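You operate a simulated robot arm through the tools that you are given. There is no shell and no other tool.

You are at the controls of a simulated robot arm. One attempt, no reset.

TASK
Paint the chip on the red cover and set it under the lamp at heat 1.
Fine: brush back in its pot; leave the lamp on. A coat counts when it lies all over at full strength: go over it till it gets no stronger.

Only the result counts: the job must be done as asked and must still hold three seconds after the hand-in. Knocking over, shifting, dropping, spilling or breaking anything else fails it. Lids that push on must go on centred and level and be pressed home; caps that screw on are set level and turned clockwise until they are tight.

THE ROBOT
A 7-joint arm with a two-finger parallel gripper, fixed in place. Base frame: the origin is at the foot of the arm, x ahead of it, y to its left, z up; the work surface is at about z = 880. Readings come in mm, rad, newtons and seconds.
With the tool pointing down near the work surface it reaches from about 300 to 700 mm from the base axis. Its first joint turns from -1.152 to 1.152 rad. Payload 1.57 kg.
The tool frame sits at the grasp point between the pads (the TCP): z along the fingers, y along the line on which they close. The tips reach 30 mm beyond it. Largest opening 110 mm; finger width 24, thickness 12; the body of the gripper, 48 by 112 mm, starts 78 mm behind the TCP.
Orientation is that of the tool frame in the base frame, as a unit quaternion [x, y, z, w]. With the fingers straight down and closing along the base's y, the tool's x points along the base's -x, its y along +y and its z along -z.

THE INTERFACE
- The arm moves only by the tool nudge_tool. Its argument "plan" is a list of rows, each a list of 3 entries, a list of its own where there are three numbers: the turn, a rotation vector about the tool's x, y, z in rad, then the shift along the tool's x, y, z in mm, then the gripper command, from -1 (fully open) to 1 (shut), values between in proportion. In form: [[[ax, ay, az], [x, y, z], grip], ...]. A call has 1 to 20 rows; each row is the pose to reach, as a shift and turn from the pose commanded when the call began, along the tool's axes at that moment. A row lasts 0.2 s, in which the tool goes at most 50 mm and 0.15 rad; a call with a longer step from one row to the next is refused whole, and so is a gripper value outside its range. Where a pose cannot be reached the arm comes as near as it can. A force on the tool above 90 N (or 10 N above the force at the start of the call, whichever is more), or a blocked arm, ends the call early, and 0.2 s more pass. The fingers move at their own pace (about 108 mm/s each) and stop on an object; they squeeze with about 20 N. The grip force told is the motor's: it shows also when the fingers shut on nothing. Time passes only in rows, and 0.2 s behind the last, so rows that repeat a pose let the fingers close. It gives the time, the measured TCP pose, the force on the tool (base axes), the opening and the grip force at its end, in the units of the frame above (readings bear some noise), with the torque about the TCP (base axes, N m) and any sound that the robot's microphone picked up.
- Cameras (640 x 400 px; columns grow to the right, rows downward): "scene" is fixed at [168.9, -395.3, 1404.3]; the picture's right is [0.70, -0.71, 0.00], its down [-0.46, -0.45, -0.76] and it looks along [0.54, 0.53, -0.65] (base axes); focal length 214 px, centre (320, 200). "wrist" rides on the gripper at [70, 16, -141] in the tool frame; the picture's right is [-0.23, 0.97, 0.00], its down [-0.86, -0.20, -0.48] and it looks along [-0.47, -0.11, 0.88] (tool axes); focal length 222 px, centre (320, 200). There is no depth. A picture from a camera that has moved, and an enlarged one, comes with that camera's place and axes in the base frame and with its lens. The place of the scene camera against the robot may be out by one fixed shift of up to 18 mm in any direction.
- camera(camera): a new picture of that camera. It takes no simulated time.
- enlarge(camera, box): a new picture of the part [left, top, right, bottom] of that camera's present view, enlarged. It takes no simulated time.
- job_done(): hands the job in; it is judged then, once.

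Nothing tells you positions but the pictures and the camera data. Unless the task says otherwise, let go and move clear before handing in.

The tools are called after "Request:" as name(argument=value, ...) on one line, values as JSON. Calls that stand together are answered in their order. nudge_tool: Moves the arm, as the interface text tells. Its arguments: {"type":"object","properties":{"plan":{"type":"array","items":{"type":"array"}}},"required":["plan"]} The other tools are called the same way: camera (camera) takes a picture; enlarge (camera, box) takes an enlarged picture of a part of a camera's view; job_done () hands the job in.

At the start:

```text
clock: 0.0
tcp_pos: [445.2, 10.2, 1254.4]
orientation: [0.0, 1.0, 0.001, 0.0]
force: [-0.6, 0.3, 0.5]
wrist_torque: [-0.02, 0.01, 0.04]
opening: 110.2
finger_force: 0.1
```

scene: 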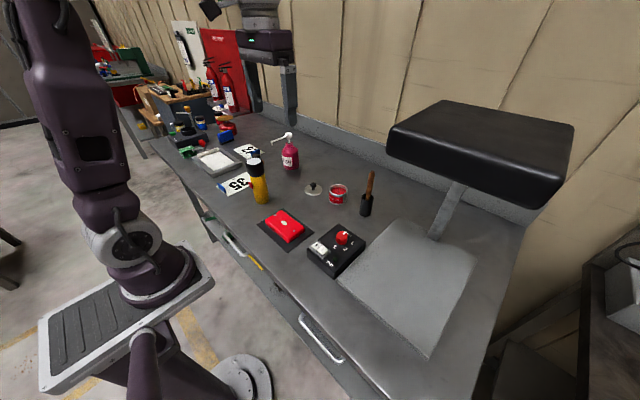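
wrist: 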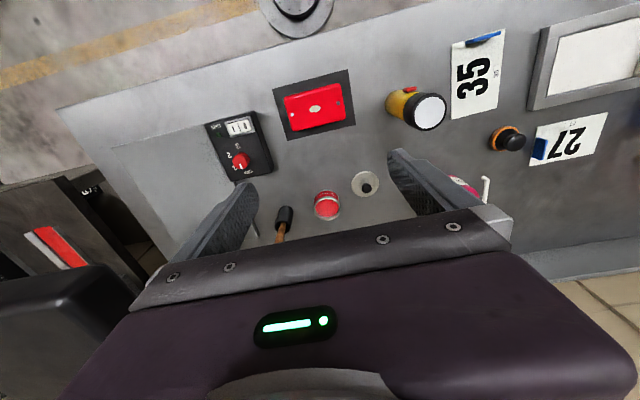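

I see a red cover on a dark mat, a control box with a rocker switch and a dial, an open paint tin, a lid, a brush in a pot and a lamp over a pad. I'll look closer before moving.

Request:
enlarge(camera="scene", box=[240, 160, 400, 280])

Request:
enlarge(camera="wrist", box=[190, 60, 390, 250])

Request:
enlarge(camera="scene", box=[300, 80, 600, 380])

Request:
enlarge(camera="wrist", box=[380, 20, 640, 220])

```text
3.33 times, centred on (320, 220) of scene
camera zoom: at [168.9, -395.3, 1404.3], right [0.7, -0.71, 0.0], down [-0.46, -0.45, -0.76], along [0.54, 0.53, -0.65], focal length 715 px, centre (320, 133)
```

zoom: 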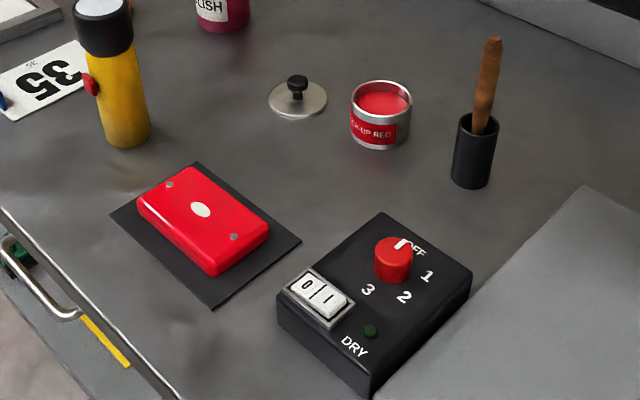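

```text
2.11 times, centred on (290, 155) of wrist
camera zoom: at [375.1, 25.5, 1395.7], right [0.23, 0.97, 0.0], down [0.86, -0.2, 0.48], along [0.47, -0.11, -0.88], focal length 468 px, centre (383, 295)
```

zoom: 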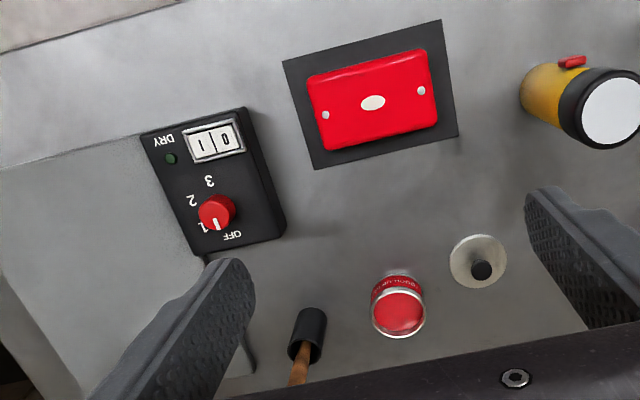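

```text
1.33 times, centred on (450, 230) of scene
camera zoom: at [168.9, -395.3, 1404.3], right [0.7, -0.71, 0.0], down [-0.46, -0.45, -0.76], along [0.54, 0.53, -0.65], focal length 286 px, centre (147, 160)
```

zoom: 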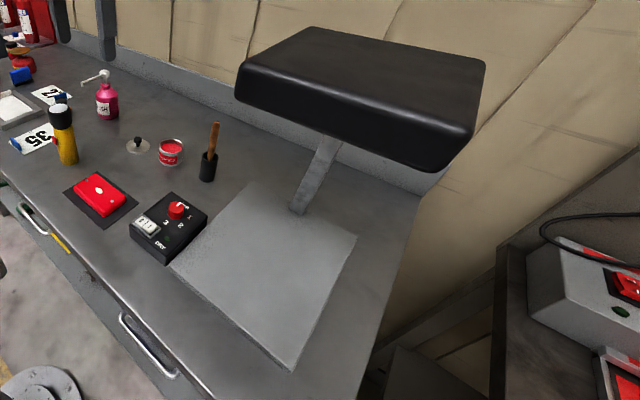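

```text
2.00 times, centred on (510, 120) of wrist
camera zoom: at [375.1, 25.5, 1395.7], right [0.23, 0.97, 0.0], down [0.86, -0.2, 0.48], along [0.47, -0.11, -0.88], focal length 444 px, centre (-60, 360)
```

zoom: 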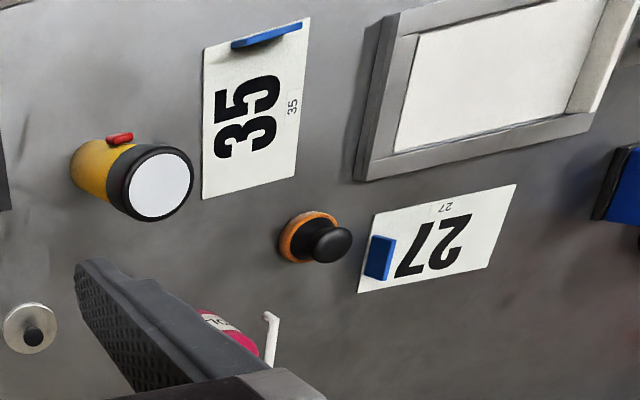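

Request:
nudge_tool(plan=[[[0, 0, 0], [-25, -30, 0], -1], [[0, 0, 0], [-50, -60, 20], -1], [[0, 0, 0], [-75, -90, 40], -1], [[0, 0, 0], [-75, -90, 40], -1]])

Request:
camera(camera="wrist")

Request:
camera(camera="scene")

```text
clock: 1.0
tcp_pos: [519.8, -78.1, 1214.2]
orientation: [-0.001, 1.0, -0.001, 0.0]
force: [0.1, 0.1, -0.9]
wrist_torque: [0.0, 0.01, 0.02]
opening: 110.3
finger_force: 0.1
```

```text
taken
camera wrist: at [450.0, -63.9, 1355.5], right [0.23, 0.97, 0.0], down [0.86, -0.2, 0.48], along [0.47, -0.11, -0.88], focal length 222 px, centre (320, 200)
```

wrist: 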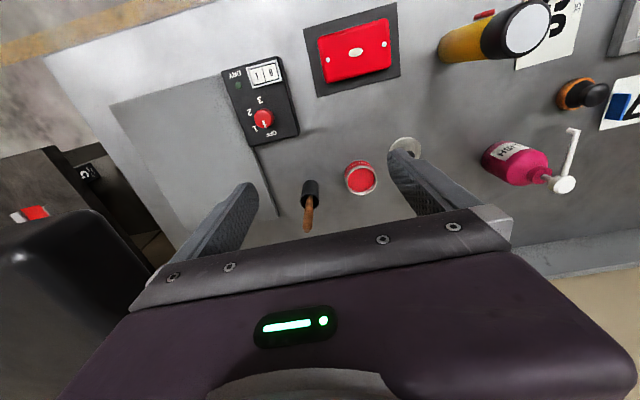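

```text
taken
```

scene: 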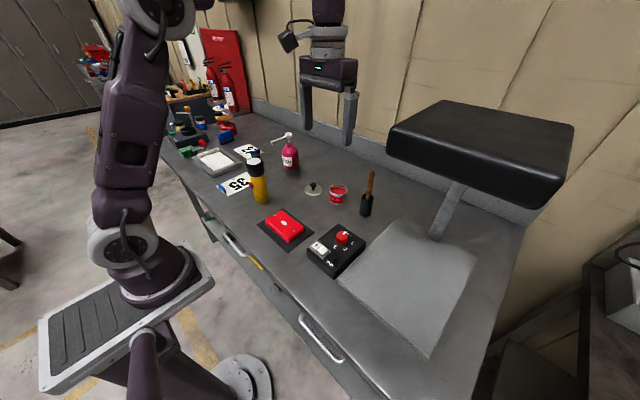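

The brush stands in its pot and the tin is open next to it. I'm zooming in on both to refine their positions.

Request:
enlarge(camera="wrist", box=[270, 130, 430, 230])

Request:
enlarge(camera="wrist", box=[210, 40, 370, 160])

Request:
enlarge(camera="scene", box=[300, 160, 400, 230])

Request:
enlarge(camera="scene", box=[290, 215, 380, 285])

```text
4.00 times, centred on (350, 180) of wrist
camera zoom: at [450.0, -63.9, 1355.5], right [0.23, 0.97, 0.0], down [0.86, -0.2, 0.48], along [0.47, -0.11, -0.88], focal length 888 px, centre (200, 280)
```

zoom: 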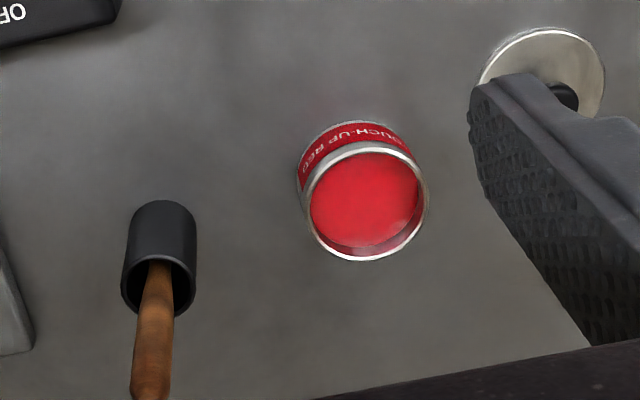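

```text
3.33 times, centred on (290, 100) of wrist
camera zoom: at [450.0, -63.9, 1355.5], right [0.23, 0.97, 0.0], down [0.86, -0.2, 0.48], along [0.47, -0.11, -0.88], focal length 740 px, centre (420, 533)
```

zoom: 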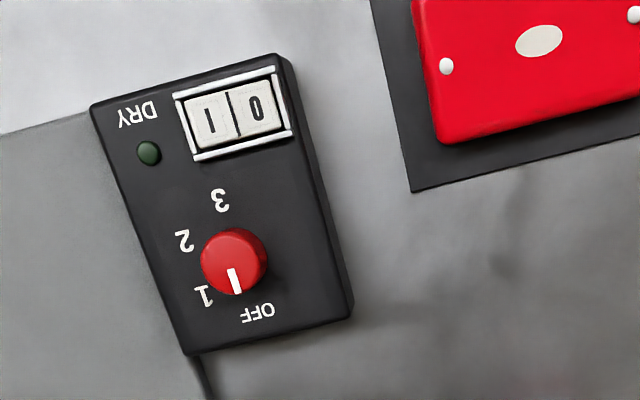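

```text
5.71 times, centred on (350, 195) of scene
camera zoom: at [168.9, -395.3, 1404.3], right [0.7, -0.71, 0.0], down [-0.46, -0.45, -0.76], along [0.54, 0.53, -0.65], focal length 1226 px, centre (149, 229)
```

zoom: 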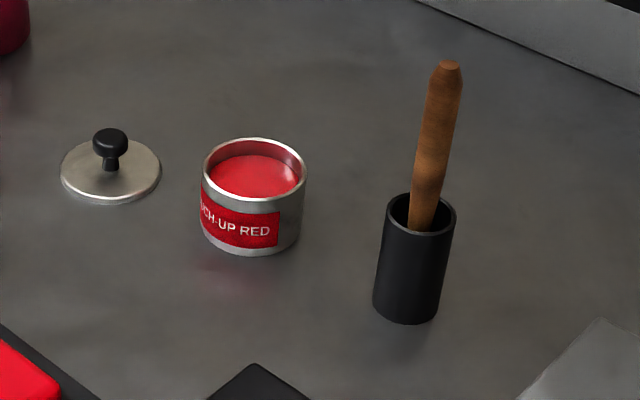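

```text
5.71 times, centred on (335, 250) of scene
camera zoom: at [168.9, -395.3, 1404.3], right [0.7, -0.71, 0.0], down [-0.46, -0.45, -0.76], along [0.54, 0.53, -0.65], focal length 1226 px, centre (234, -86)
```

zoom: 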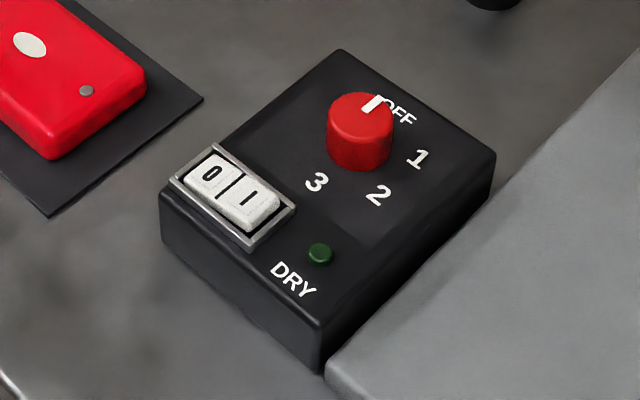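

Estimates: tin at about (651, -21), rim z about 928; brush pot at about (664, -136), rim z about 948, with the handle top near z 1054. I'm moving above the brush with the fingers open.

Request:
nudge_tool(plan=[[[0, 0, 0], [-36, -14, 10], -1], [[0, 0, 0], [-72, -29, 20], -1], [[0, 0, 0], [-108, -43, 30], -1], [[0, 0, 0], [-144, -58, 50], -1], [[0, 0, 0], [-144, -58, 80], -1], [[0, 0, 0], [-144, -58, 80], -1]])

Request:
camera(camera="wrist")

Request:
enlarge(camera="scene", box=[300, 90, 440, 220])

Request:
camera(camera="scene")

```text
clock: 2.4
tcp_pos: [622.0, -125.9, 1138.1]
orientation: [0.0, 1.0, 0.0, 0.0]
force: [-0.1, 0.5, -0.7]
wrist_torque: [-0.03, 0.01, 0.01]
opening: 110.1
finger_force: 0.0
out of reach, approached as far as the arm can: row 3, 4, 5, 6
```

```text
taken
camera wrist: at [552.6, -111.8, 1280.6], right [0.23, 0.97, 0.0], down [0.86, -0.2, 0.48], along [0.47, -0.11, -0.88], focal length 222 px, centre (320, 200)
```

wrist: 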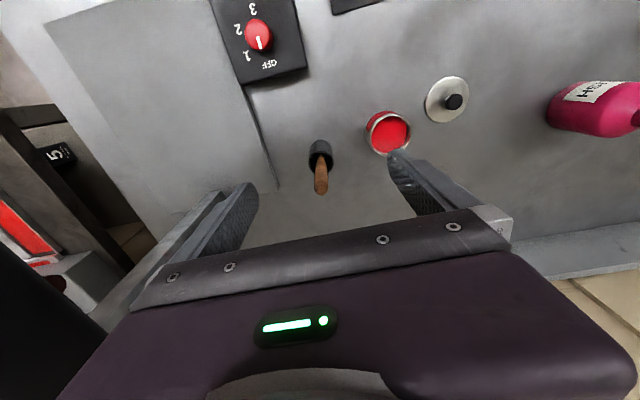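

```text
3.08 times, centred on (370, 155) of scene
camera zoom: at [168.9, -395.3, 1404.3], right [0.7, -0.71, 0.0], down [-0.46, -0.45, -0.76], along [0.54, 0.53, -0.65], focal length 660 px, centre (166, 338)
```

zoom: 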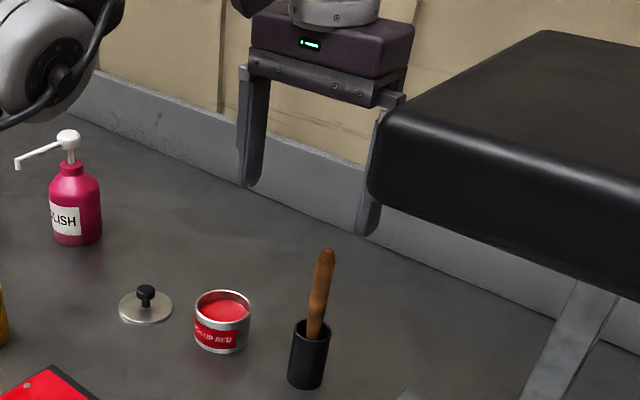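

```text
taken
```

scene: 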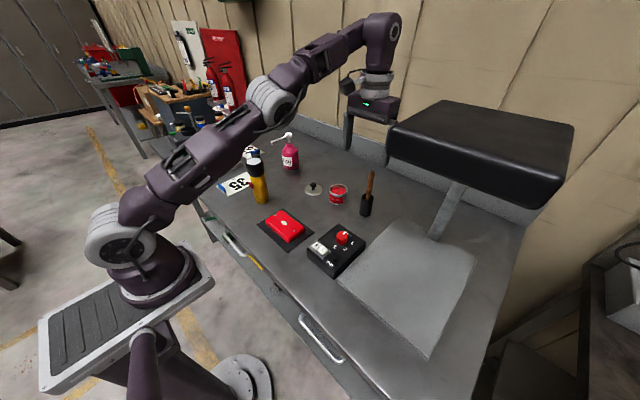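

Vertical reach runs out at this height, and it should be longer lower down. I'll check the view and where the command pose now stands.

Request:
nudge_tool(plan=[[[0, 0, 0], [0, 0, 30], -1], [[0, 0, 0], [0, 0, 60], -1], [[0, 0, 0], [0, 0, 60], -1]])

Request:
enlarge(camera="wrist", box=[260, 100, 420, 220])

```text
clock: 3.2
tcp_pos: [622.4, -125.8, 1080.1]
orientation: [0.0, 1.0, 0.0, 0.0]
force: [-0.2, 0.7, 0.1]
wrist_torque: [-0.01, 0.0, 0.01]
opening: 110.2
finger_force: 0.0
```

```text
3.33 times, centred on (340, 160) of wrist
camera zoom: at [551.9, -111.2, 1221.1], right [0.23, 0.97, 0.0], down [0.86, -0.2, 0.48], along [0.47, -0.11, -0.88], focal length 740 px, centre (253, 333)
```

zoom: 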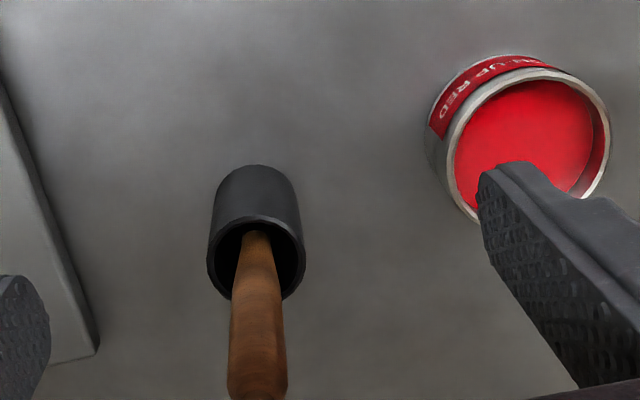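

Request:
nudge_tool(plan=[[[0, 0, 0], [0, -9.7, 35], -1], [[0, 0, 0], [0, -9.7, 68], -1], [[0, 0, 0], [-15, -9.7, 68], -1], [[0, 0, 0], [-30, -9.7, 68], -1], [[0, 0, 0], [-38.5, -9.7, 68], -1], [[0, 0, 0], [-38.5, -9.7, 68], -1]])

Request:
camera(camera="wrist")

Request:
enlarge(camera="scene", box=[310, 130, 430, 230])

```text
clock: 4.6
tcp_pos: [659.5, -135.0, 1013.5]
orientation: [0.0, 1.0, -0.001, -0.001]
force: [0.9, -1.0, 0.0]
wrist_torque: [-0.04, 0.01, 0.01]
opening: 110.0
finger_force: 0.0
```

```text
taken
camera wrist: at [590.3, -121.0, 1153.7], right [0.23, 0.97, 0.0], down [0.86, -0.2, 0.48], along [0.47, -0.11, -0.88], focal length 222 px, centre (320, 200)
```

wrist: 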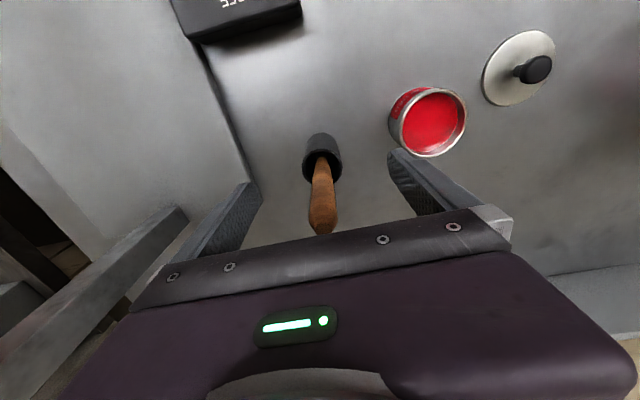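

```text
4.00 times, centred on (370, 180) of scene
camera zoom: at [168.9, -395.3, 1404.3], right [0.7, -0.71, 0.0], down [-0.46, -0.45, -0.76], along [0.54, 0.53, -0.65], focal length 858 px, centre (120, 280)
```

zoom: 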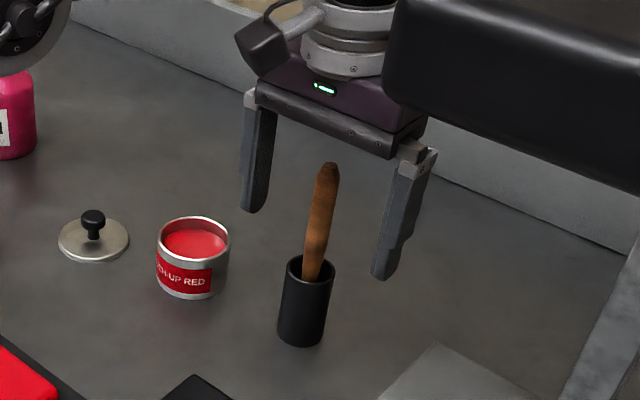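

The handle is between the fingers, so I'm closing on it.

Request:
nudge_tool(plan=[[[0, 0, 0], [0, 0, 0], 1], [[0, 0, 0], [0, 0, 0], 1], [[0, 0, 0], [0, 0, 0], 1], [[0, 0, 0], [0, 0, 0], 1]])

Request:
camera(camera="wrist")

Request:
enlarge(camera="scene", box=[310, 130, 430, 230])

```text
clock: 5.6
tcp_pos: [659.5, -135.9, 1012.6]
orientation: [0.0, 1.0, 0.0, -0.001]
force: [0.2, 0.3, 2.2]
wrist_torque: [-0.28, 0.01, -0.01]
opening: 16.6
finger_force: 20.4
```

```text
taken
camera wrist: at [590.2, -121.0, 1153.9], right [0.23, 0.97, 0.0], down [0.86, -0.2, 0.48], along [0.47, -0.11, -0.88], focal length 222 px, centre (320, 200)
```

wrist: 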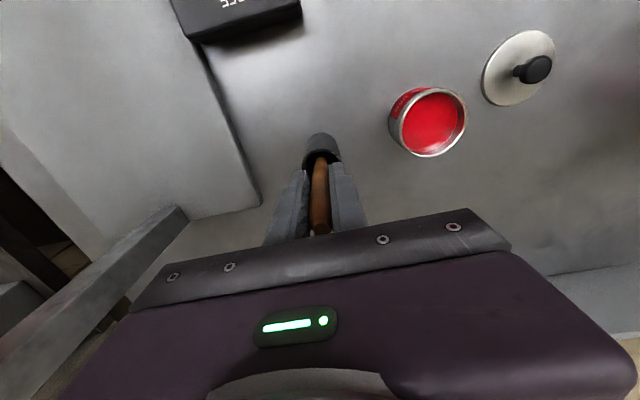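

```text
4.00 times, centred on (370, 180) of scene
camera zoom: at [168.8, -395.3, 1404.3], right [0.7, -0.71, 0.0], down [-0.46, -0.45, -0.76], along [0.54, 0.53, -0.65], focal length 858 px, centre (120, 280)
```

zoom: 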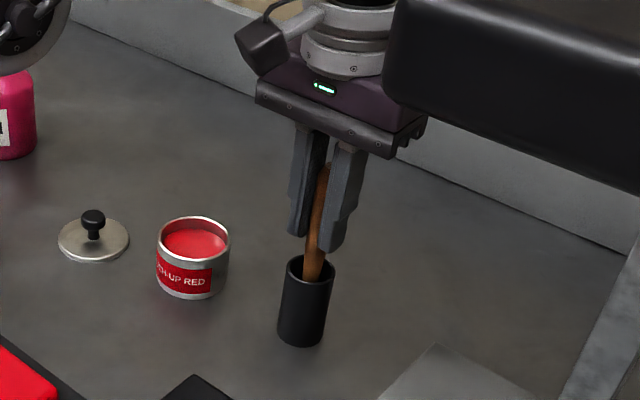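

I have the brush. I'll lift it slowly, leaning the top gently toward the base as it rises so the arm stays in reach, with the bristle end kept on the pot's axis.

Request:
nudge_tool(plan=[[[0, 0, 0], [0, 0, -5], 1], [[0, 0, 0], [0, 0, -10], 1], [[0, -0.01, 0], [1.3, 0, -15], 1], [[0, -0.02, 0], [2.6, 0, -20], 1], [[0, -0.03, 0], [3.9, 0, -25], 1], [[0, -0.04, 0], [5.2, 0, -30], 1], [[0, -0.05, 0], [6.5, 0, -35], 1]])

Request:
enlarge(camera="scene", box=[310, 130, 430, 230])

Request:
camera(camera="wrist")

```text
clock: 7.2
tcp_pos: [653.2, -134.3, 1047.9]
orientation: [-0.001, 1.0, 0.0, 0.024]
force: [-0.6, -0.1, -0.6]
wrist_torque: [0.02, 0.0, 0.01]
opening: 16.3
finger_force: 19.6
```

```text
4.00 times, centred on (370, 180) of scene
camera zoom: at [168.9, -395.3, 1404.3], right [0.7, -0.71, 0.0], down [-0.46, -0.45, -0.76], along [0.54, 0.53, -0.65], focal length 858 px, centre (120, 280)
```

zoom: 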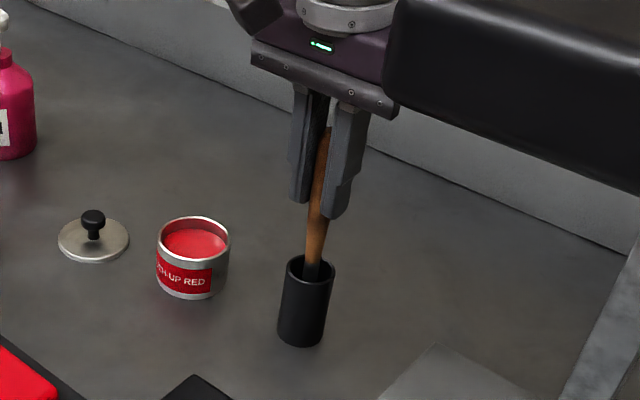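

```text
taken
camera wrist: at [576.9, -121.0, 1185.3], right [0.23, 0.97, 0.01], down [0.83, -0.2, 0.52], along [0.51, -0.11, -0.85], focal length 222 px, centre (320, 200)
```

wrist: 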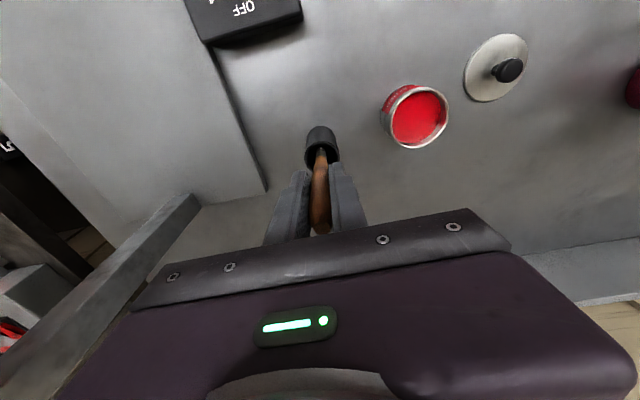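

The brush is coming up cleanly without force. I'm lifting it the rest of the way.

Request:
nudge_tool(plan=[[[0, -0.0125, 0], [1.45, 0, -10], 1], [[0, -0.03, 0], [2.9, 0, -20], 1], [[0, -0.045, 0], [4.35, 0, -30], 1], [[0, -0.06, 0], [5.8, 0, -40], 1], [[0, -0.075, 0], [7.25, 0, -50], 1], [[0, -0.09, 0], [8.7, 0, -60], 1]])

Request:
enlarge(camera="scene", box=[310, 110, 430, 230])

Request:
camera(camera="wrist")

```text
clock: 8.6
tcp_pos: [641.9, -134.2, 1107.4]
orientation: [0.0, 0.998, 0.0, 0.07]
force: [-0.1, 0.2, -0.2]
wrist_torque: [0.01, -0.01, -0.03]
opening: 16.2
finger_force: 20.1
```

```text
3.33 times, centred on (370, 170) of scene
camera zoom: at [168.9, -395.3, 1404.3], right [0.7, -0.71, 0.0], down [-0.46, -0.45, -0.76], along [0.54, 0.53, -0.65], focal length 715 px, centre (153, 300)
```

zoom: 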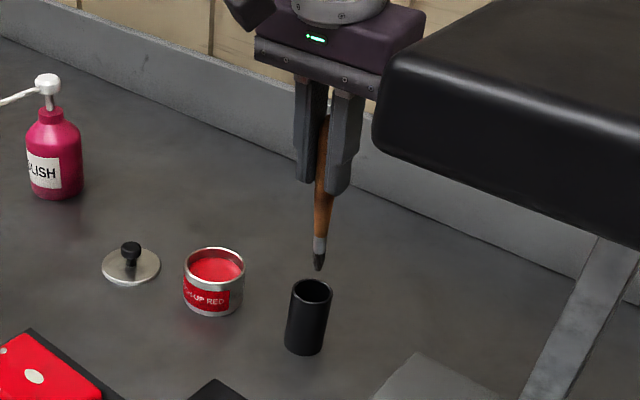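

```text
taken
camera wrist: at [553.7, -120.6, 1237.1], right [0.22, 0.97, 0.03], down [0.78, -0.2, 0.59], along [0.58, -0.11, -0.8], focal length 222 px, centre (320, 200)
```

wrist: 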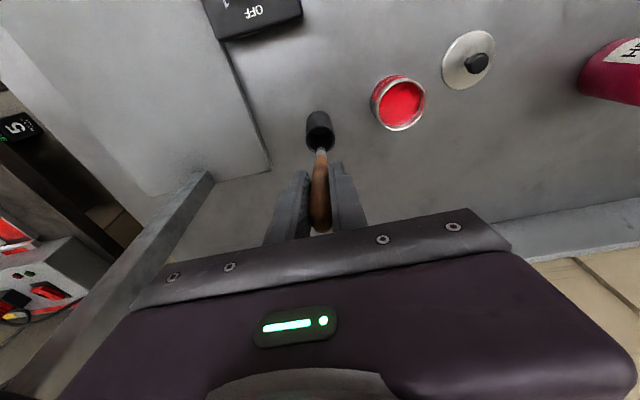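

The brush is out, about 130 mm long below the grip. I'm moving it over the tin and straightening it.

Request:
nudge_tool(plan=[[[0, 0, 0], [0, 25, 0], 1], [[0, 0, 0], [0, 55, 0], 1], [[0, 0, 0], [0, 85, 0], 1], [[0, 0, 0], [0, 113.2, 0], 1], [[0, 0.05, 0], [-2, 113.2, 7], 1], [[0, 0.1, 0], [-4, 113.2, 14], 1], [[0, 0.14, 0], [-6.1, 113.2, 21.1], 1], [[0, 0.14, 0], [-6.1, 113.2, 21.1], 1]])

Request:
enlarge(camera="scene", box=[290, 110, 410, 230])

Request:
camera(camera="wrist")

Request:
enlarge(camera="wrist", box=[270, 100, 390, 200])

```text
clock: 10.4
tcp_pos: [650.0, -22.0, 1086.6]
orientation: [-0.001, 1.0, 0.0, 0.001]
force: [0.3, 0.3, -0.7]
wrist_torque: [0.0, 0.02, 0.0]
opening: 16.1
finger_force: 19.9
```

```text
3.33 times, centred on (350, 170) of scene
camera zoom: at [168.9, -395.3, 1404.3], right [0.7, -0.71, 0.0], down [-0.46, -0.45, -0.76], along [0.54, 0.53, -0.65], focal length 715 px, centre (220, 300)
```

zoom: 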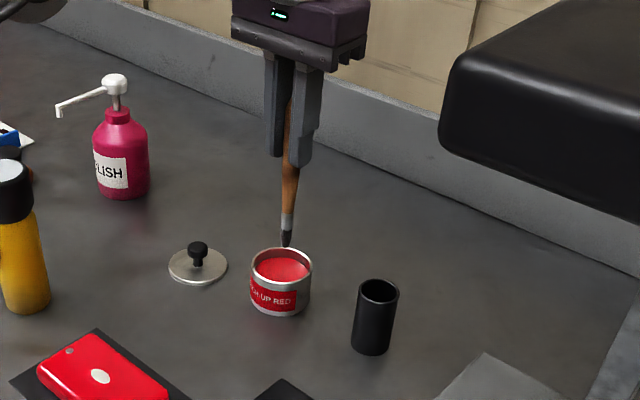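

```text
taken
camera wrist: at [580.7, -7.6, 1227.2], right [0.23, 0.97, 0.0], down [0.86, -0.2, 0.48], along [0.47, -0.11, -0.88], focal length 222 px, centre (320, 200)
```

wrist: 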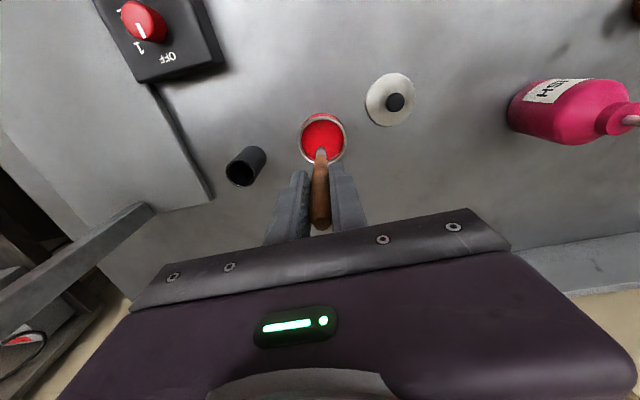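

```text
4.00 times, centred on (330, 150) of wrist
camera zoom: at [580.7, -7.6, 1227.2], right [0.23, 0.97, 0.0], down [0.86, -0.2, 0.48], along [0.47, -0.11, -0.88], focal length 888 px, centre (280, 400)
```

zoom: 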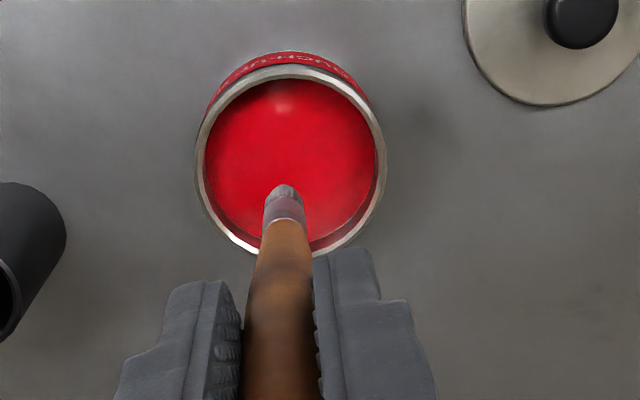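

The tip is centred over the tin, so I'm dipping about a centimetre into the paint.

Request:
nudge_tool(plan=[[[0, 0, 0], [0, 2, 15], 1], [[0, 0, 0], [0, 2, 30], 1], [[0, 0, 0], [0, 2, 42], 1], [[0, 0, 0], [0, 2, 50], 1], [[0, 0, 0], [0, 2, 50], 1], [[0, 0, 0], [0, 2, 50], 1]])

Request:
enlarge(camera="wrist", box=[270, 100, 390, 200])

Request:
enlarge(camera="scene", box=[300, 140, 380, 220])

```text
clock: 11.8
tcp_pos: [649.9, -20.7, 1037.6]
orientation: [0.0, 1.0, 0.0, 0.001]
force: [1.8, 2.4, 18.4]
wrist_torque: [0.43, -0.3, 0.06]
opening: 16.4
finger_force: 19.3
```

```text
4.00 times, centred on (330, 150) of wrist
camera zoom: at [579.7, -6.0, 1178.7], right [0.23, 0.97, 0.0], down [0.85, -0.2, 0.48], along [0.47, -0.11, -0.88], focal length 888 px, centre (280, 400)
```

zoom: 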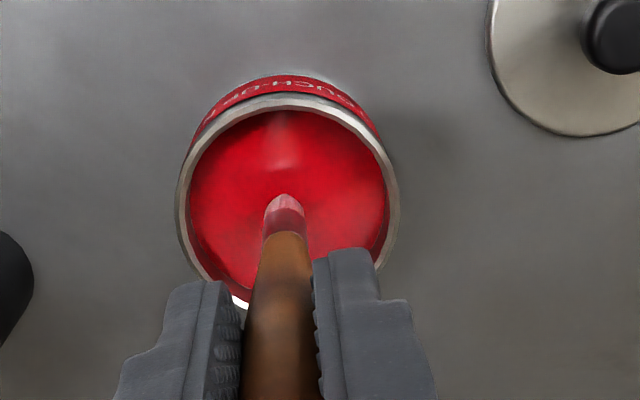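

```text
5.00 times, centred on (340, 180) of scene
camera zoom: at [168.5, -395.3, 1404.3], right [0.7, -0.71, 0.0], down [-0.46, -0.45, -0.76], along [0.55, 0.53, -0.65], focal length 1072 px, centre (220, 300)
```

zoom: 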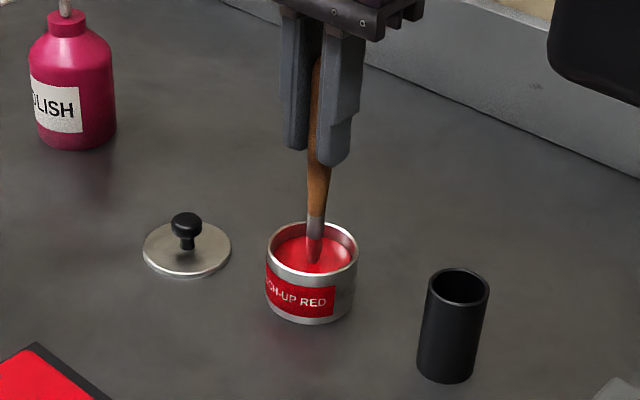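

The brush met resistance (18 N), so I'm lifting out gently and checking the tip.

Request:
nudge_tool(plan=[[[0, 0, 0], [0, 0, -3], 1], [[0, 0, 0], [0, 0, -6], 1], [[0, 0, 0], [0, 0, -20], 1], [[0, 0, 0], [0, 0, -35], 1], [[0, 0, 0], [0, 0, -50], 1], [[0, 0, 0], [0, 0, -50], 1]])

Request:
enlarge(camera="wrist", box=[270, 100, 390, 200])

Request:
enlarge(camera="scene", box=[290, 110, 410, 230])

```text
clock: 13.2
tcp_pos: [650.7, -21.0, 1087.2]
orientation: [0.0, 1.0, -0.001, 0.0]
force: [-0.5, 0.5, -0.7]
wrist_torque: [0.0, 0.02, 0.0]
opening: 16.1
finger_force: 19.8
```

```text
4.00 times, centred on (330, 150) of wrist
camera zoom: at [580.9, -5.9, 1228.3], right [0.23, 0.97, 0.0], down [0.86, -0.2, 0.48], along [0.47, -0.11, -0.88], focal length 888 px, centre (280, 400)
```

zoom: 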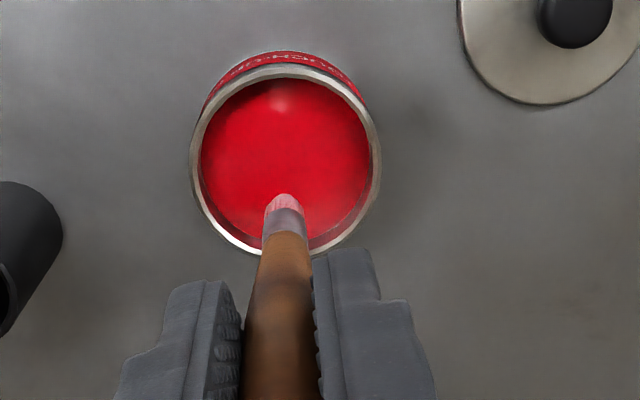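

```text
3.33 times, centred on (350, 170) of scene
camera zoom: at [168.9, -395.3, 1404.3], right [0.7, -0.71, 0.0], down [-0.46, -0.45, -0.76], along [0.54, 0.53, -0.65], focal length 715 px, centre (220, 300)
```

zoom: 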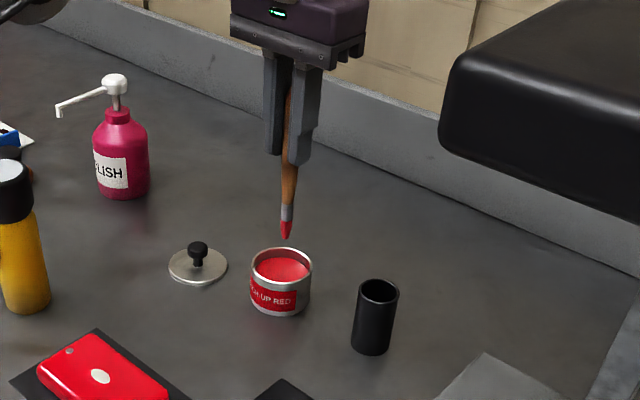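

The bristles are loaded with red; the brush slid up in the grip by about 11 mm. I'm moving over the chip at about (425, 4).

Request:
nudge_tool(plan=[[[0, 0, 0], [25, 3, 0], 1], [[0, 0, 0], [65, 8, 0], 1], [[0, 0, 0], [105, 13, 0], 1], [[0, 0, 0], [145, 18, 0], 1], [[0, 0, 0], [185, 22, 0], 1], [[0, 0, 0], [215, 25, 0], 1], [[0, 0, 0], [226, 25, 7], 1], [[0, 0, 0], [226, 25, 17], 1], [[0, 0, 0], [226, 25, 17], 1]])

Request:
camera(camera="wrist")

Request:
enlarge(camera="wrist", box=[250, 90, 410, 210])

Request:
enlarge(camera="scene", box=[230, 150, 350, 260])

```text
clock: 15.2
tcp_pos: [424.7, 6.0, 1071.2]
orientation: [0.0, 1.0, 0.001, 0.0]
force: [0.4, 0.9, -0.4]
wrist_torque: [-0.01, -0.03, 0.0]
opening: 16.4
finger_force: 20.1
```

```text
taken
camera wrist: at [355.6, 19.8, 1211.9], right [0.23, 0.97, 0.0], down [0.86, -0.2, 0.48], along [0.47, -0.11, -0.88], focal length 222 px, centre (320, 200)
```

wrist: 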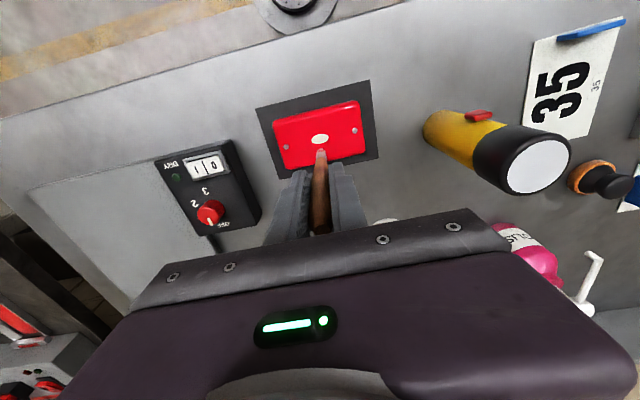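

```text
3.33 times, centred on (330, 150) of wrist
camera zoom: at [355.6, 19.8, 1211.9], right [0.23, 0.97, 0.0], down [0.86, -0.2, 0.48], along [0.47, -0.11, -0.88], focal length 740 px, centre (287, 367)
```

zoom: 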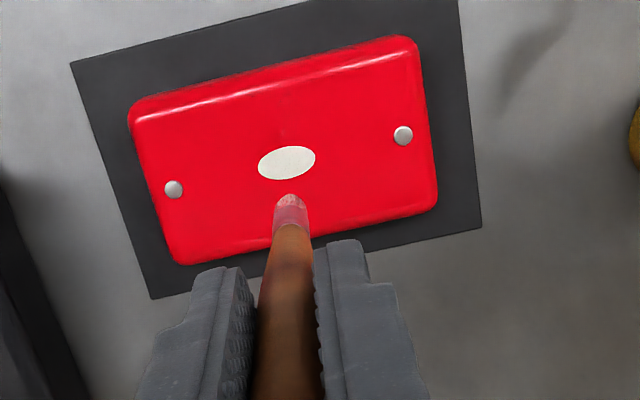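

```text
3.64 times, centred on (290, 205) of scene
camera zoom: at [168.9, -395.3, 1404.3], right [0.7, -0.71, 0.0], down [-0.46, -0.45, -0.76], along [0.54, 0.53, -0.65], focal length 780 px, centre (429, 182)
```

zoom: 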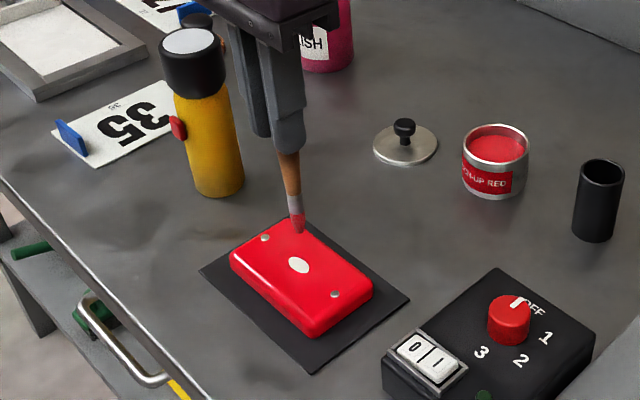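

Chip at about (425.5, 3.6), an oval about 24 × 14 mm with its long axis along y. I'm lowering in slow steps and watching the force.

Request:
nudge_tool(plan=[[[0, 0, 0], [0, -1, 12], 1], [[0, 0, 0], [0, -1, 24], 1], [[0, 0, 0], [0, -1, 34], 1], [[0, 0, 0], [0, -1, 40], 1], [[0, 0, 0], [0, -1, 43], 1], [[0, 0, 0], [0, -1, 43], 1]])

Request:
enlarge(camera="wrist", box=[250, 90, 410, 210])

Request:
enlarge(camera="scene", box=[250, 190, 320, 250])

```text
clock: 16.6
tcp_pos: [426.2, 3.9, 1027.0]
orientation: [0.0, 1.0, 0.0, 0.001]
force: [1.2, -1.8, 16.3]
wrist_torque: [-0.38, -0.37, -0.02]
opening: 16.6
finger_force: 20.4
```

```text
3.33 times, centred on (330, 150) of wrist
camera zoom: at [355.7, 18.3, 1168.1], right [0.23, 0.97, 0.0], down [0.85, -0.2, 0.48], along [0.47, -0.11, -0.88], focal length 740 px, centre (287, 367)
```

zoom: 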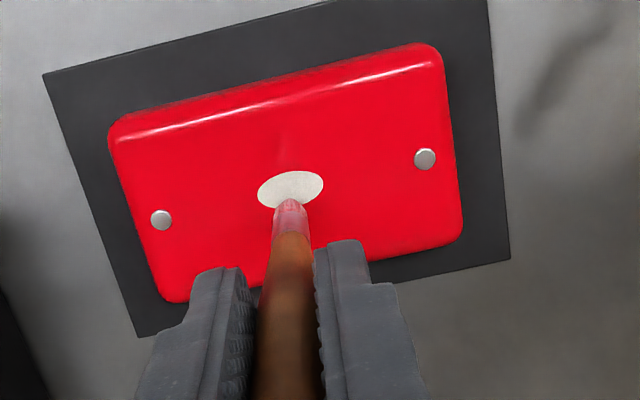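

```text
6.67 times, centred on (285, 220) of scene
camera zoom: at [168.7, -395.3, 1404.3], right [0.7, -0.71, 0.0], down [-0.46, -0.45, -0.76], along [0.55, 0.53, -0.65], focal length 1430 px, centre (553, 67)
```

zoom: 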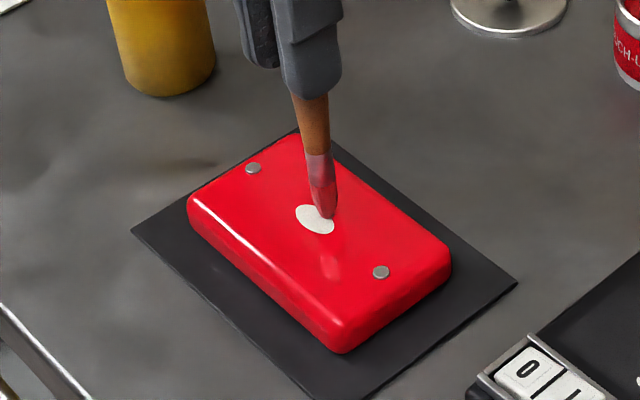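

The bristles touch the cover just beyond the chip's +x edge with 16 N. I'm easing up and shifting back onto the chip.

Request:
nudge_tool(plan=[[[0, 0, 0], [0, 0, -2], 1], [[0, 0, 0], [0, 0, -4], 1], [[0, 0, 0], [4, 0, -4], 1], [[0, 0, 0], [4, 0, -2.5], 1], [[0, 0, 0], [4, 0, -2.5], 1]])

Request:
enlarge(camera="wrist", box=[250, 90, 410, 210])

Request:
enlarge(camera="scene", box=[250, 190, 320, 250])

```text
clock: 17.8
tcp_pos: [421.1, 4.3, 1029.8]
orientation: [0.0, 1.0, 0.0, -0.001]
force: [0.7, 0.4, -0.4]
wrist_torque: [0.01, -0.01, -0.01]
opening: 16.5
finger_force: 20.5
```

```text
3.33 times, centred on (330, 150) of wrist
camera zoom: at [351.3, 18.7, 1170.7], right [0.23, 0.97, 0.0], down [0.86, -0.2, 0.48], along [0.47, -0.11, -0.88], focal length 740 px, centre (287, 367)
```

zoom: 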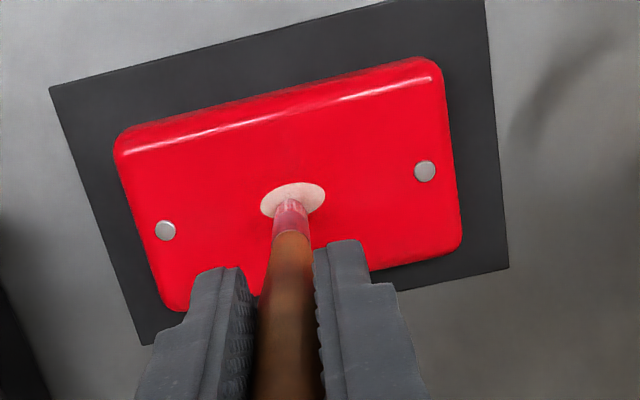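

```text
6.67 times, centred on (285, 220) of scene
camera zoom: at [168.9, -395.3, 1404.3], right [0.7, -0.71, 0.0], down [-0.46, -0.45, -0.76], along [0.54, 0.53, -0.65], focal length 1430 px, centre (553, 67)
```

zoom: 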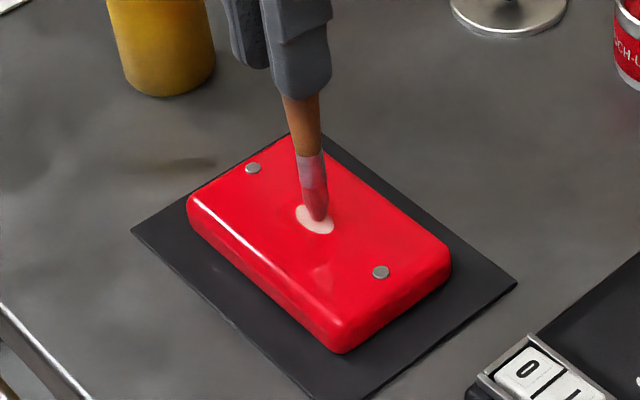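

The chip is turning pink and the brush is centred over it. I'm making light strokes along it.

Request:
nudge_tool(plan=[[[0, 0, 0], [0, 0, 1.5], 1], [[0, 0, 0], [0, -5, 1.5], 1], [[0, 0, 0], [0, -9, 1.5], 1], [[0, 0, 0], [0, -4, 1.5], 1], [[0, 0, 0], [0, 2, 1.5], 1], [[0, 0, 0], [0, 8, 1.5], 1], [[0, 0, 0], [3, 5, 1.5], 1], [[0, 0, 0], [3, 0, 1.5], 1], [[0, 0, 0], [3, -5, 1.5], 1], [[0, 0, 0], [-3, -5, 1.5], 1], [[0, 0, 0], [-3, 0, 1.5], 1], [[0, 0, 0], [-3, 5, 1.5], 1], [[0, 0, 0], [0, 0, 1.5], 1], [[0, 0, 0], [0, 0, 1.5], 1]])

Request:
enlarge(camera="wrist", box=[250, 90, 410, 210])

Request:
enlarge(camera="scene", box=[250, 190, 320, 250])

```text
clock: 20.8
tcp_pos: [420.5, 4.7, 1027.7]
orientation: [0.001, 1.0, 0.0, -0.001]
force: [-0.7, -0.1, -0.7]
wrist_torque: [0.0, 0.02, 0.0]
opening: 16.9
finger_force: 19.9
```

```text
3.33 times, centred on (330, 150) of wrist
camera zoom: at [350.9, 18.7, 1169.2], right [0.23, 0.97, 0.0], down [0.86, -0.2, 0.48], along [0.47, -0.11, -0.88], focal length 740 px, centre (287, 367)
```

zoom: 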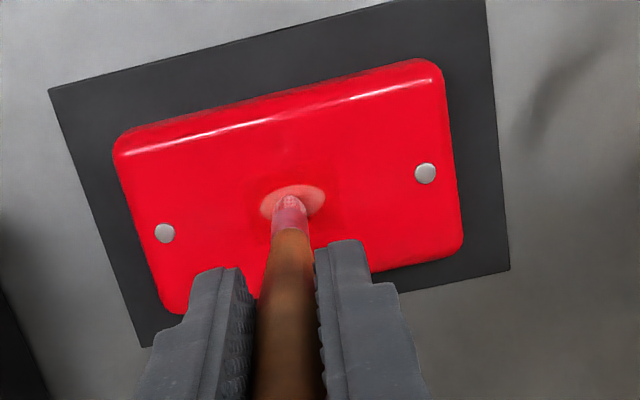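

```text
6.67 times, centred on (285, 220) of scene
camera zoom: at [168.9, -395.3, 1404.3], right [0.7, -0.71, 0.0], down [-0.46, -0.45, -0.76], along [0.54, 0.53, -0.65], focal length 1430 px, centre (553, 67)
```

zoom: 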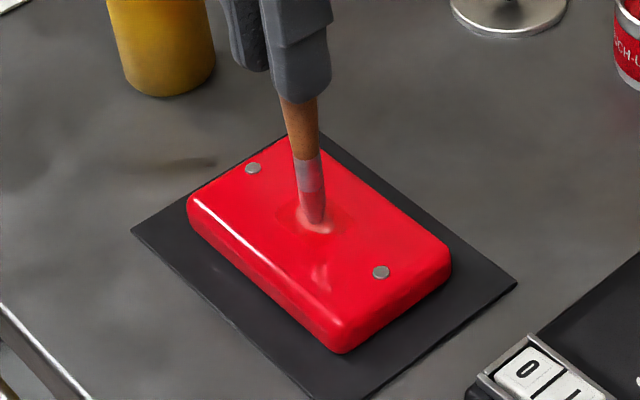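

The coat is building. More passes, a little wider.

Request:
nudge_tool(plan=[[[0, 0, 0], [0, -6, 0], 1], [[0, 0, 0], [0, -11, 0], 1], [[0, 0, 0], [0, -6, 0], 1], [[0, 0, 0], [0, 0, 0], 1], [[0, 0, 0], [0, 6, 0], 1], [[0, 0, 0], [0, 11, 0], 1], [[0, 0, 0], [4, 8, 0], 1], [[0, 0, 0], [4, 3, 0], 1], [[0, 0, 0], [4, -3, 0], 1], [[0, 0, 0], [4, -8, 0], 1], [[0, 0, 0], [-4, -8, 0], 1], [[0, 0, 0], [-4, -3, 0], 1], [[0, 0, 0], [-4, 3, 0], 1], [[0, 0, 0], [-4, 8, 0], 1], [[0, 0, 0], [0, 10, 0], 1], [[0, 0, 0], [0, 4, 0], 1], [[0, 0, 0], [0, -4, 0], 1], [[0, 0, 0], [0, -10, 0], 1], [[0, 0, 0], [0, -4, 0], 1], [[0, 0, 0], [0, 0, 0], 1]])

Request:
enlarge(camera="wrist", box=[250, 90, 410, 210])

Request:
enlarge(camera="scene", box=[250, 190, 320, 250])

```text
clock: 25.0
tcp_pos: [419.2, 5.0, 1028.8]
orientation: [0.0, 1.0, 0.0, 0.0]
force: [0.4, -0.1, -1.0]
wrist_torque: [-0.03, 0.02, -0.02]
opening: 16.9
finger_force: 20.3
```

```text
3.33 times, centred on (330, 150) of wrist
camera zoom: at [350.8, 19.0, 1169.3], right [0.23, 0.97, 0.0], down [0.86, -0.2, 0.48], along [0.47, -0.11, -0.88], focal length 740 px, centre (287, 367)
```

zoom: 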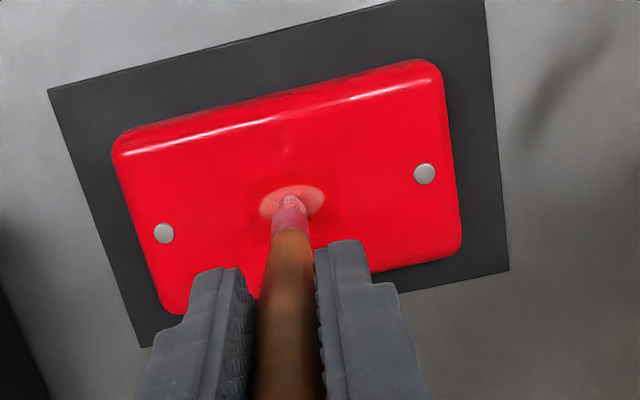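

```text
6.67 times, centred on (285, 220) of scene
camera zoom: at [168.9, -395.3, 1404.3], right [0.7, -0.71, 0.0], down [-0.46, -0.45, -0.76], along [0.54, 0.53, -0.65], focal length 1430 px, centre (553, 67)
```

zoom: 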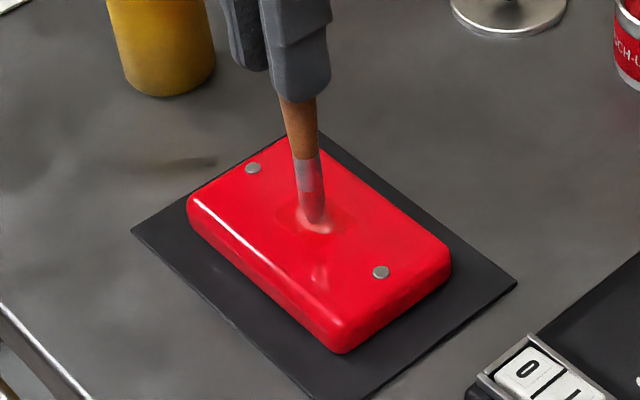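

No change that time; the bristles have probably lost contact. I'll press slightly lower and stroke again.

Request:
nudge_tool(plan=[[[0, 0, 0], [0, 0, 1.2], 1], [[0, 0, 0], [0, 0, 2], 1], [[0, 0, 0], [0, 0, 2], 1]])

```text
clock: 25.8
tcp_pos: [421.2, 3.3, 1026.1]
orientation: [-0.001, 1.0, 0.0, 0.0]
force: [0.1, 1.0, 22.5]
wrist_torque: [0.03, -0.05, -0.01]
opening: 16.9
finger_force: 19.8
```

Request:
nudge_tool(plan=[[[0, 0, 0], [0, 0, -1], 1], [[0, 0, 0], [0, 0, -1], 1]])

Request:
enlarge(camera="scene", box=[250, 190, 320, 250])

```text
clock: 26.4
tcp_pos: [419.7, 4.3, 1026.9]
orientation: [-0.001, 1.0, 0.001, 0.001]
force: [3.3, 2.6, 6.0]
wrist_torque: [0.28, -0.39, -0.01]
opening: 17.0
finger_force: 20.2
```

```text
6.67 times, centred on (285, 220) of scene
camera zoom: at [168.9, -395.3, 1404.3], right [0.7, -0.71, 0.0], down [-0.46, -0.45, -0.76], along [0.54, 0.53, -0.65], focal length 1430 px, centre (553, 67)
```

zoom: 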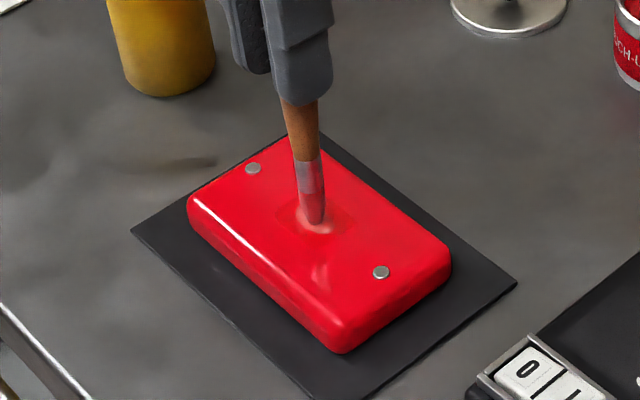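

Request:
nudge_tool(plan=[[[0, 0, 0], [0, -3, 0], 1], [[0, 0, 0], [0, -6, 0], 1], [[0, 0, 0], [0, -9, 0], 1], [[0, 0, 0], [0, -6, 0], 1], [[0, 0, 0], [0, -3, 0], 1], [[0, 0, 0], [0, 0, 0], 1], [[0, 0, 0], [0, 3, 0], 1], [[0, 0, 0], [0, 6, 0], 1], [[0, 0, 0], [0, 9, 0], 1], [[0, 0, 0], [0, 6, 0], 1], [[0, 0, 0], [0, 3, 0], 1], [[0, 0, 0], [0, 0, 0], 1]])

Request:
enlarge(camera="scene", box=[250, 190, 320, 250])

Request:
enlarge(camera="wrist", box=[250, 90, 410, 210])

```text
clock: 29.0
tcp_pos: [420.3, 3.2, 1025.3]
orientation: [0.0, 1.0, 0.0, 0.001]
force: [0.1, 0.0, 0.0]
wrist_torque: [-0.01, 0.03, 0.0]
opening: 16.9
finger_force: 19.8
```

```text
6.67 times, centred on (285, 220) of scene
camera zoom: at [168.9, -395.3, 1404.3], right [0.7, -0.71, 0.0], down [-0.46, -0.45, -0.76], along [0.54, 0.53, -0.65], focal length 1430 px, centre (553, 67)
```

zoom: 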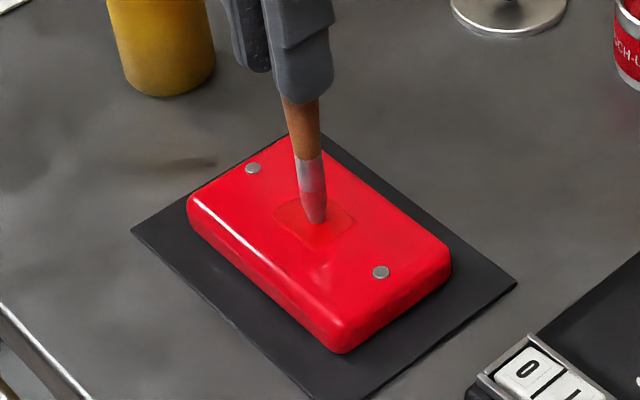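

```text
3.33 times, centred on (330, 150) of wrist
camera zoom: at [351.8, 18.6, 1168.3], right [0.23, 0.97, 0.0], down [0.86, -0.2, 0.48], along [0.47, -0.11, -0.88], focal length 740 px, centre (287, 367)
```

zoom: 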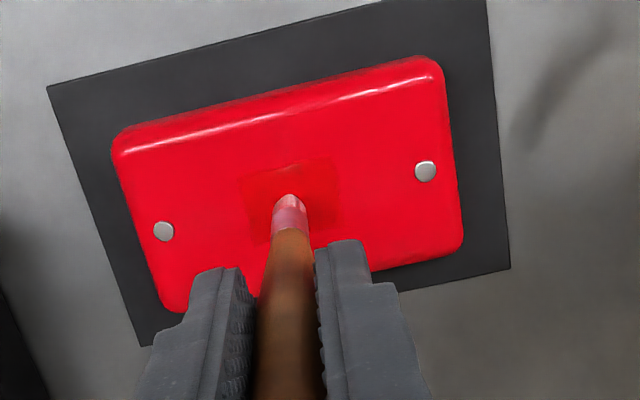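

The chip is nearly covered. I'm lifting to inspect it unobstructed.

Request:
nudge_tool(plan=[[[0, 0, 0], [-5, 0, -15], 1], [[0, 0, 0], [-25, 0, -30], 1], [[0, 0, 0], [-50, 0, -30], 1], [[0, 0, 0], [-50, 0, -30], 1]])

Request:
enlarge(camera="scene", box=[260, 200, 310, 245])

Request:
enlarge(camera="wrist", box=[230, 50, 390, 170])

```text
clock: 30.0
tcp_pos: [471.1, 3.5, 1055.7]
orientation: [0.0, 1.0, 0.0, 0.0]
force: [0.0, 0.3, 0.3]
wrist_torque: [0.0, -0.05, 0.01]
opening: 16.7
finger_force: 20.1
```

```text
8.89 times, centred on (285, 222) of scene
camera zoom: at [168.9, -395.3, 1404.3], right [0.7, -0.71, 0.0], down [-0.46, -0.45, -0.76], along [0.54, 0.53, -0.65], focal length 1906 px, centre (631, 0)
```

zoom: 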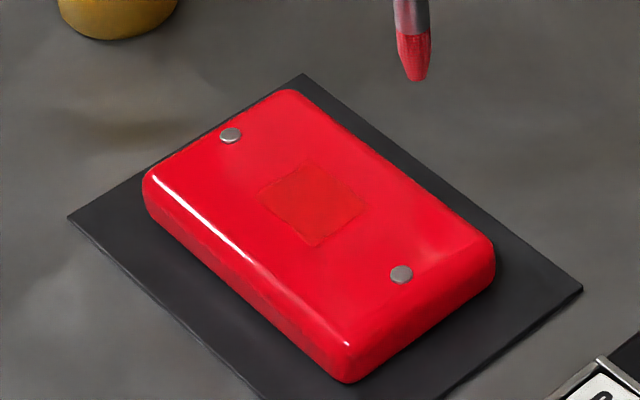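

```text
3.33 times, centred on (310, 110) of wrist
camera zoom: at [401.4, 18.7, 1197.4], right [0.23, 0.97, 0.0], down [0.86, -0.2, 0.48], along [0.47, -0.11, -0.88], focal length 740 px, centre (353, 500)
```

zoom: 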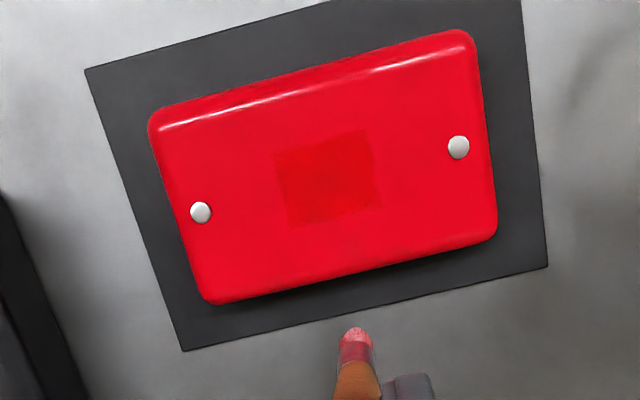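

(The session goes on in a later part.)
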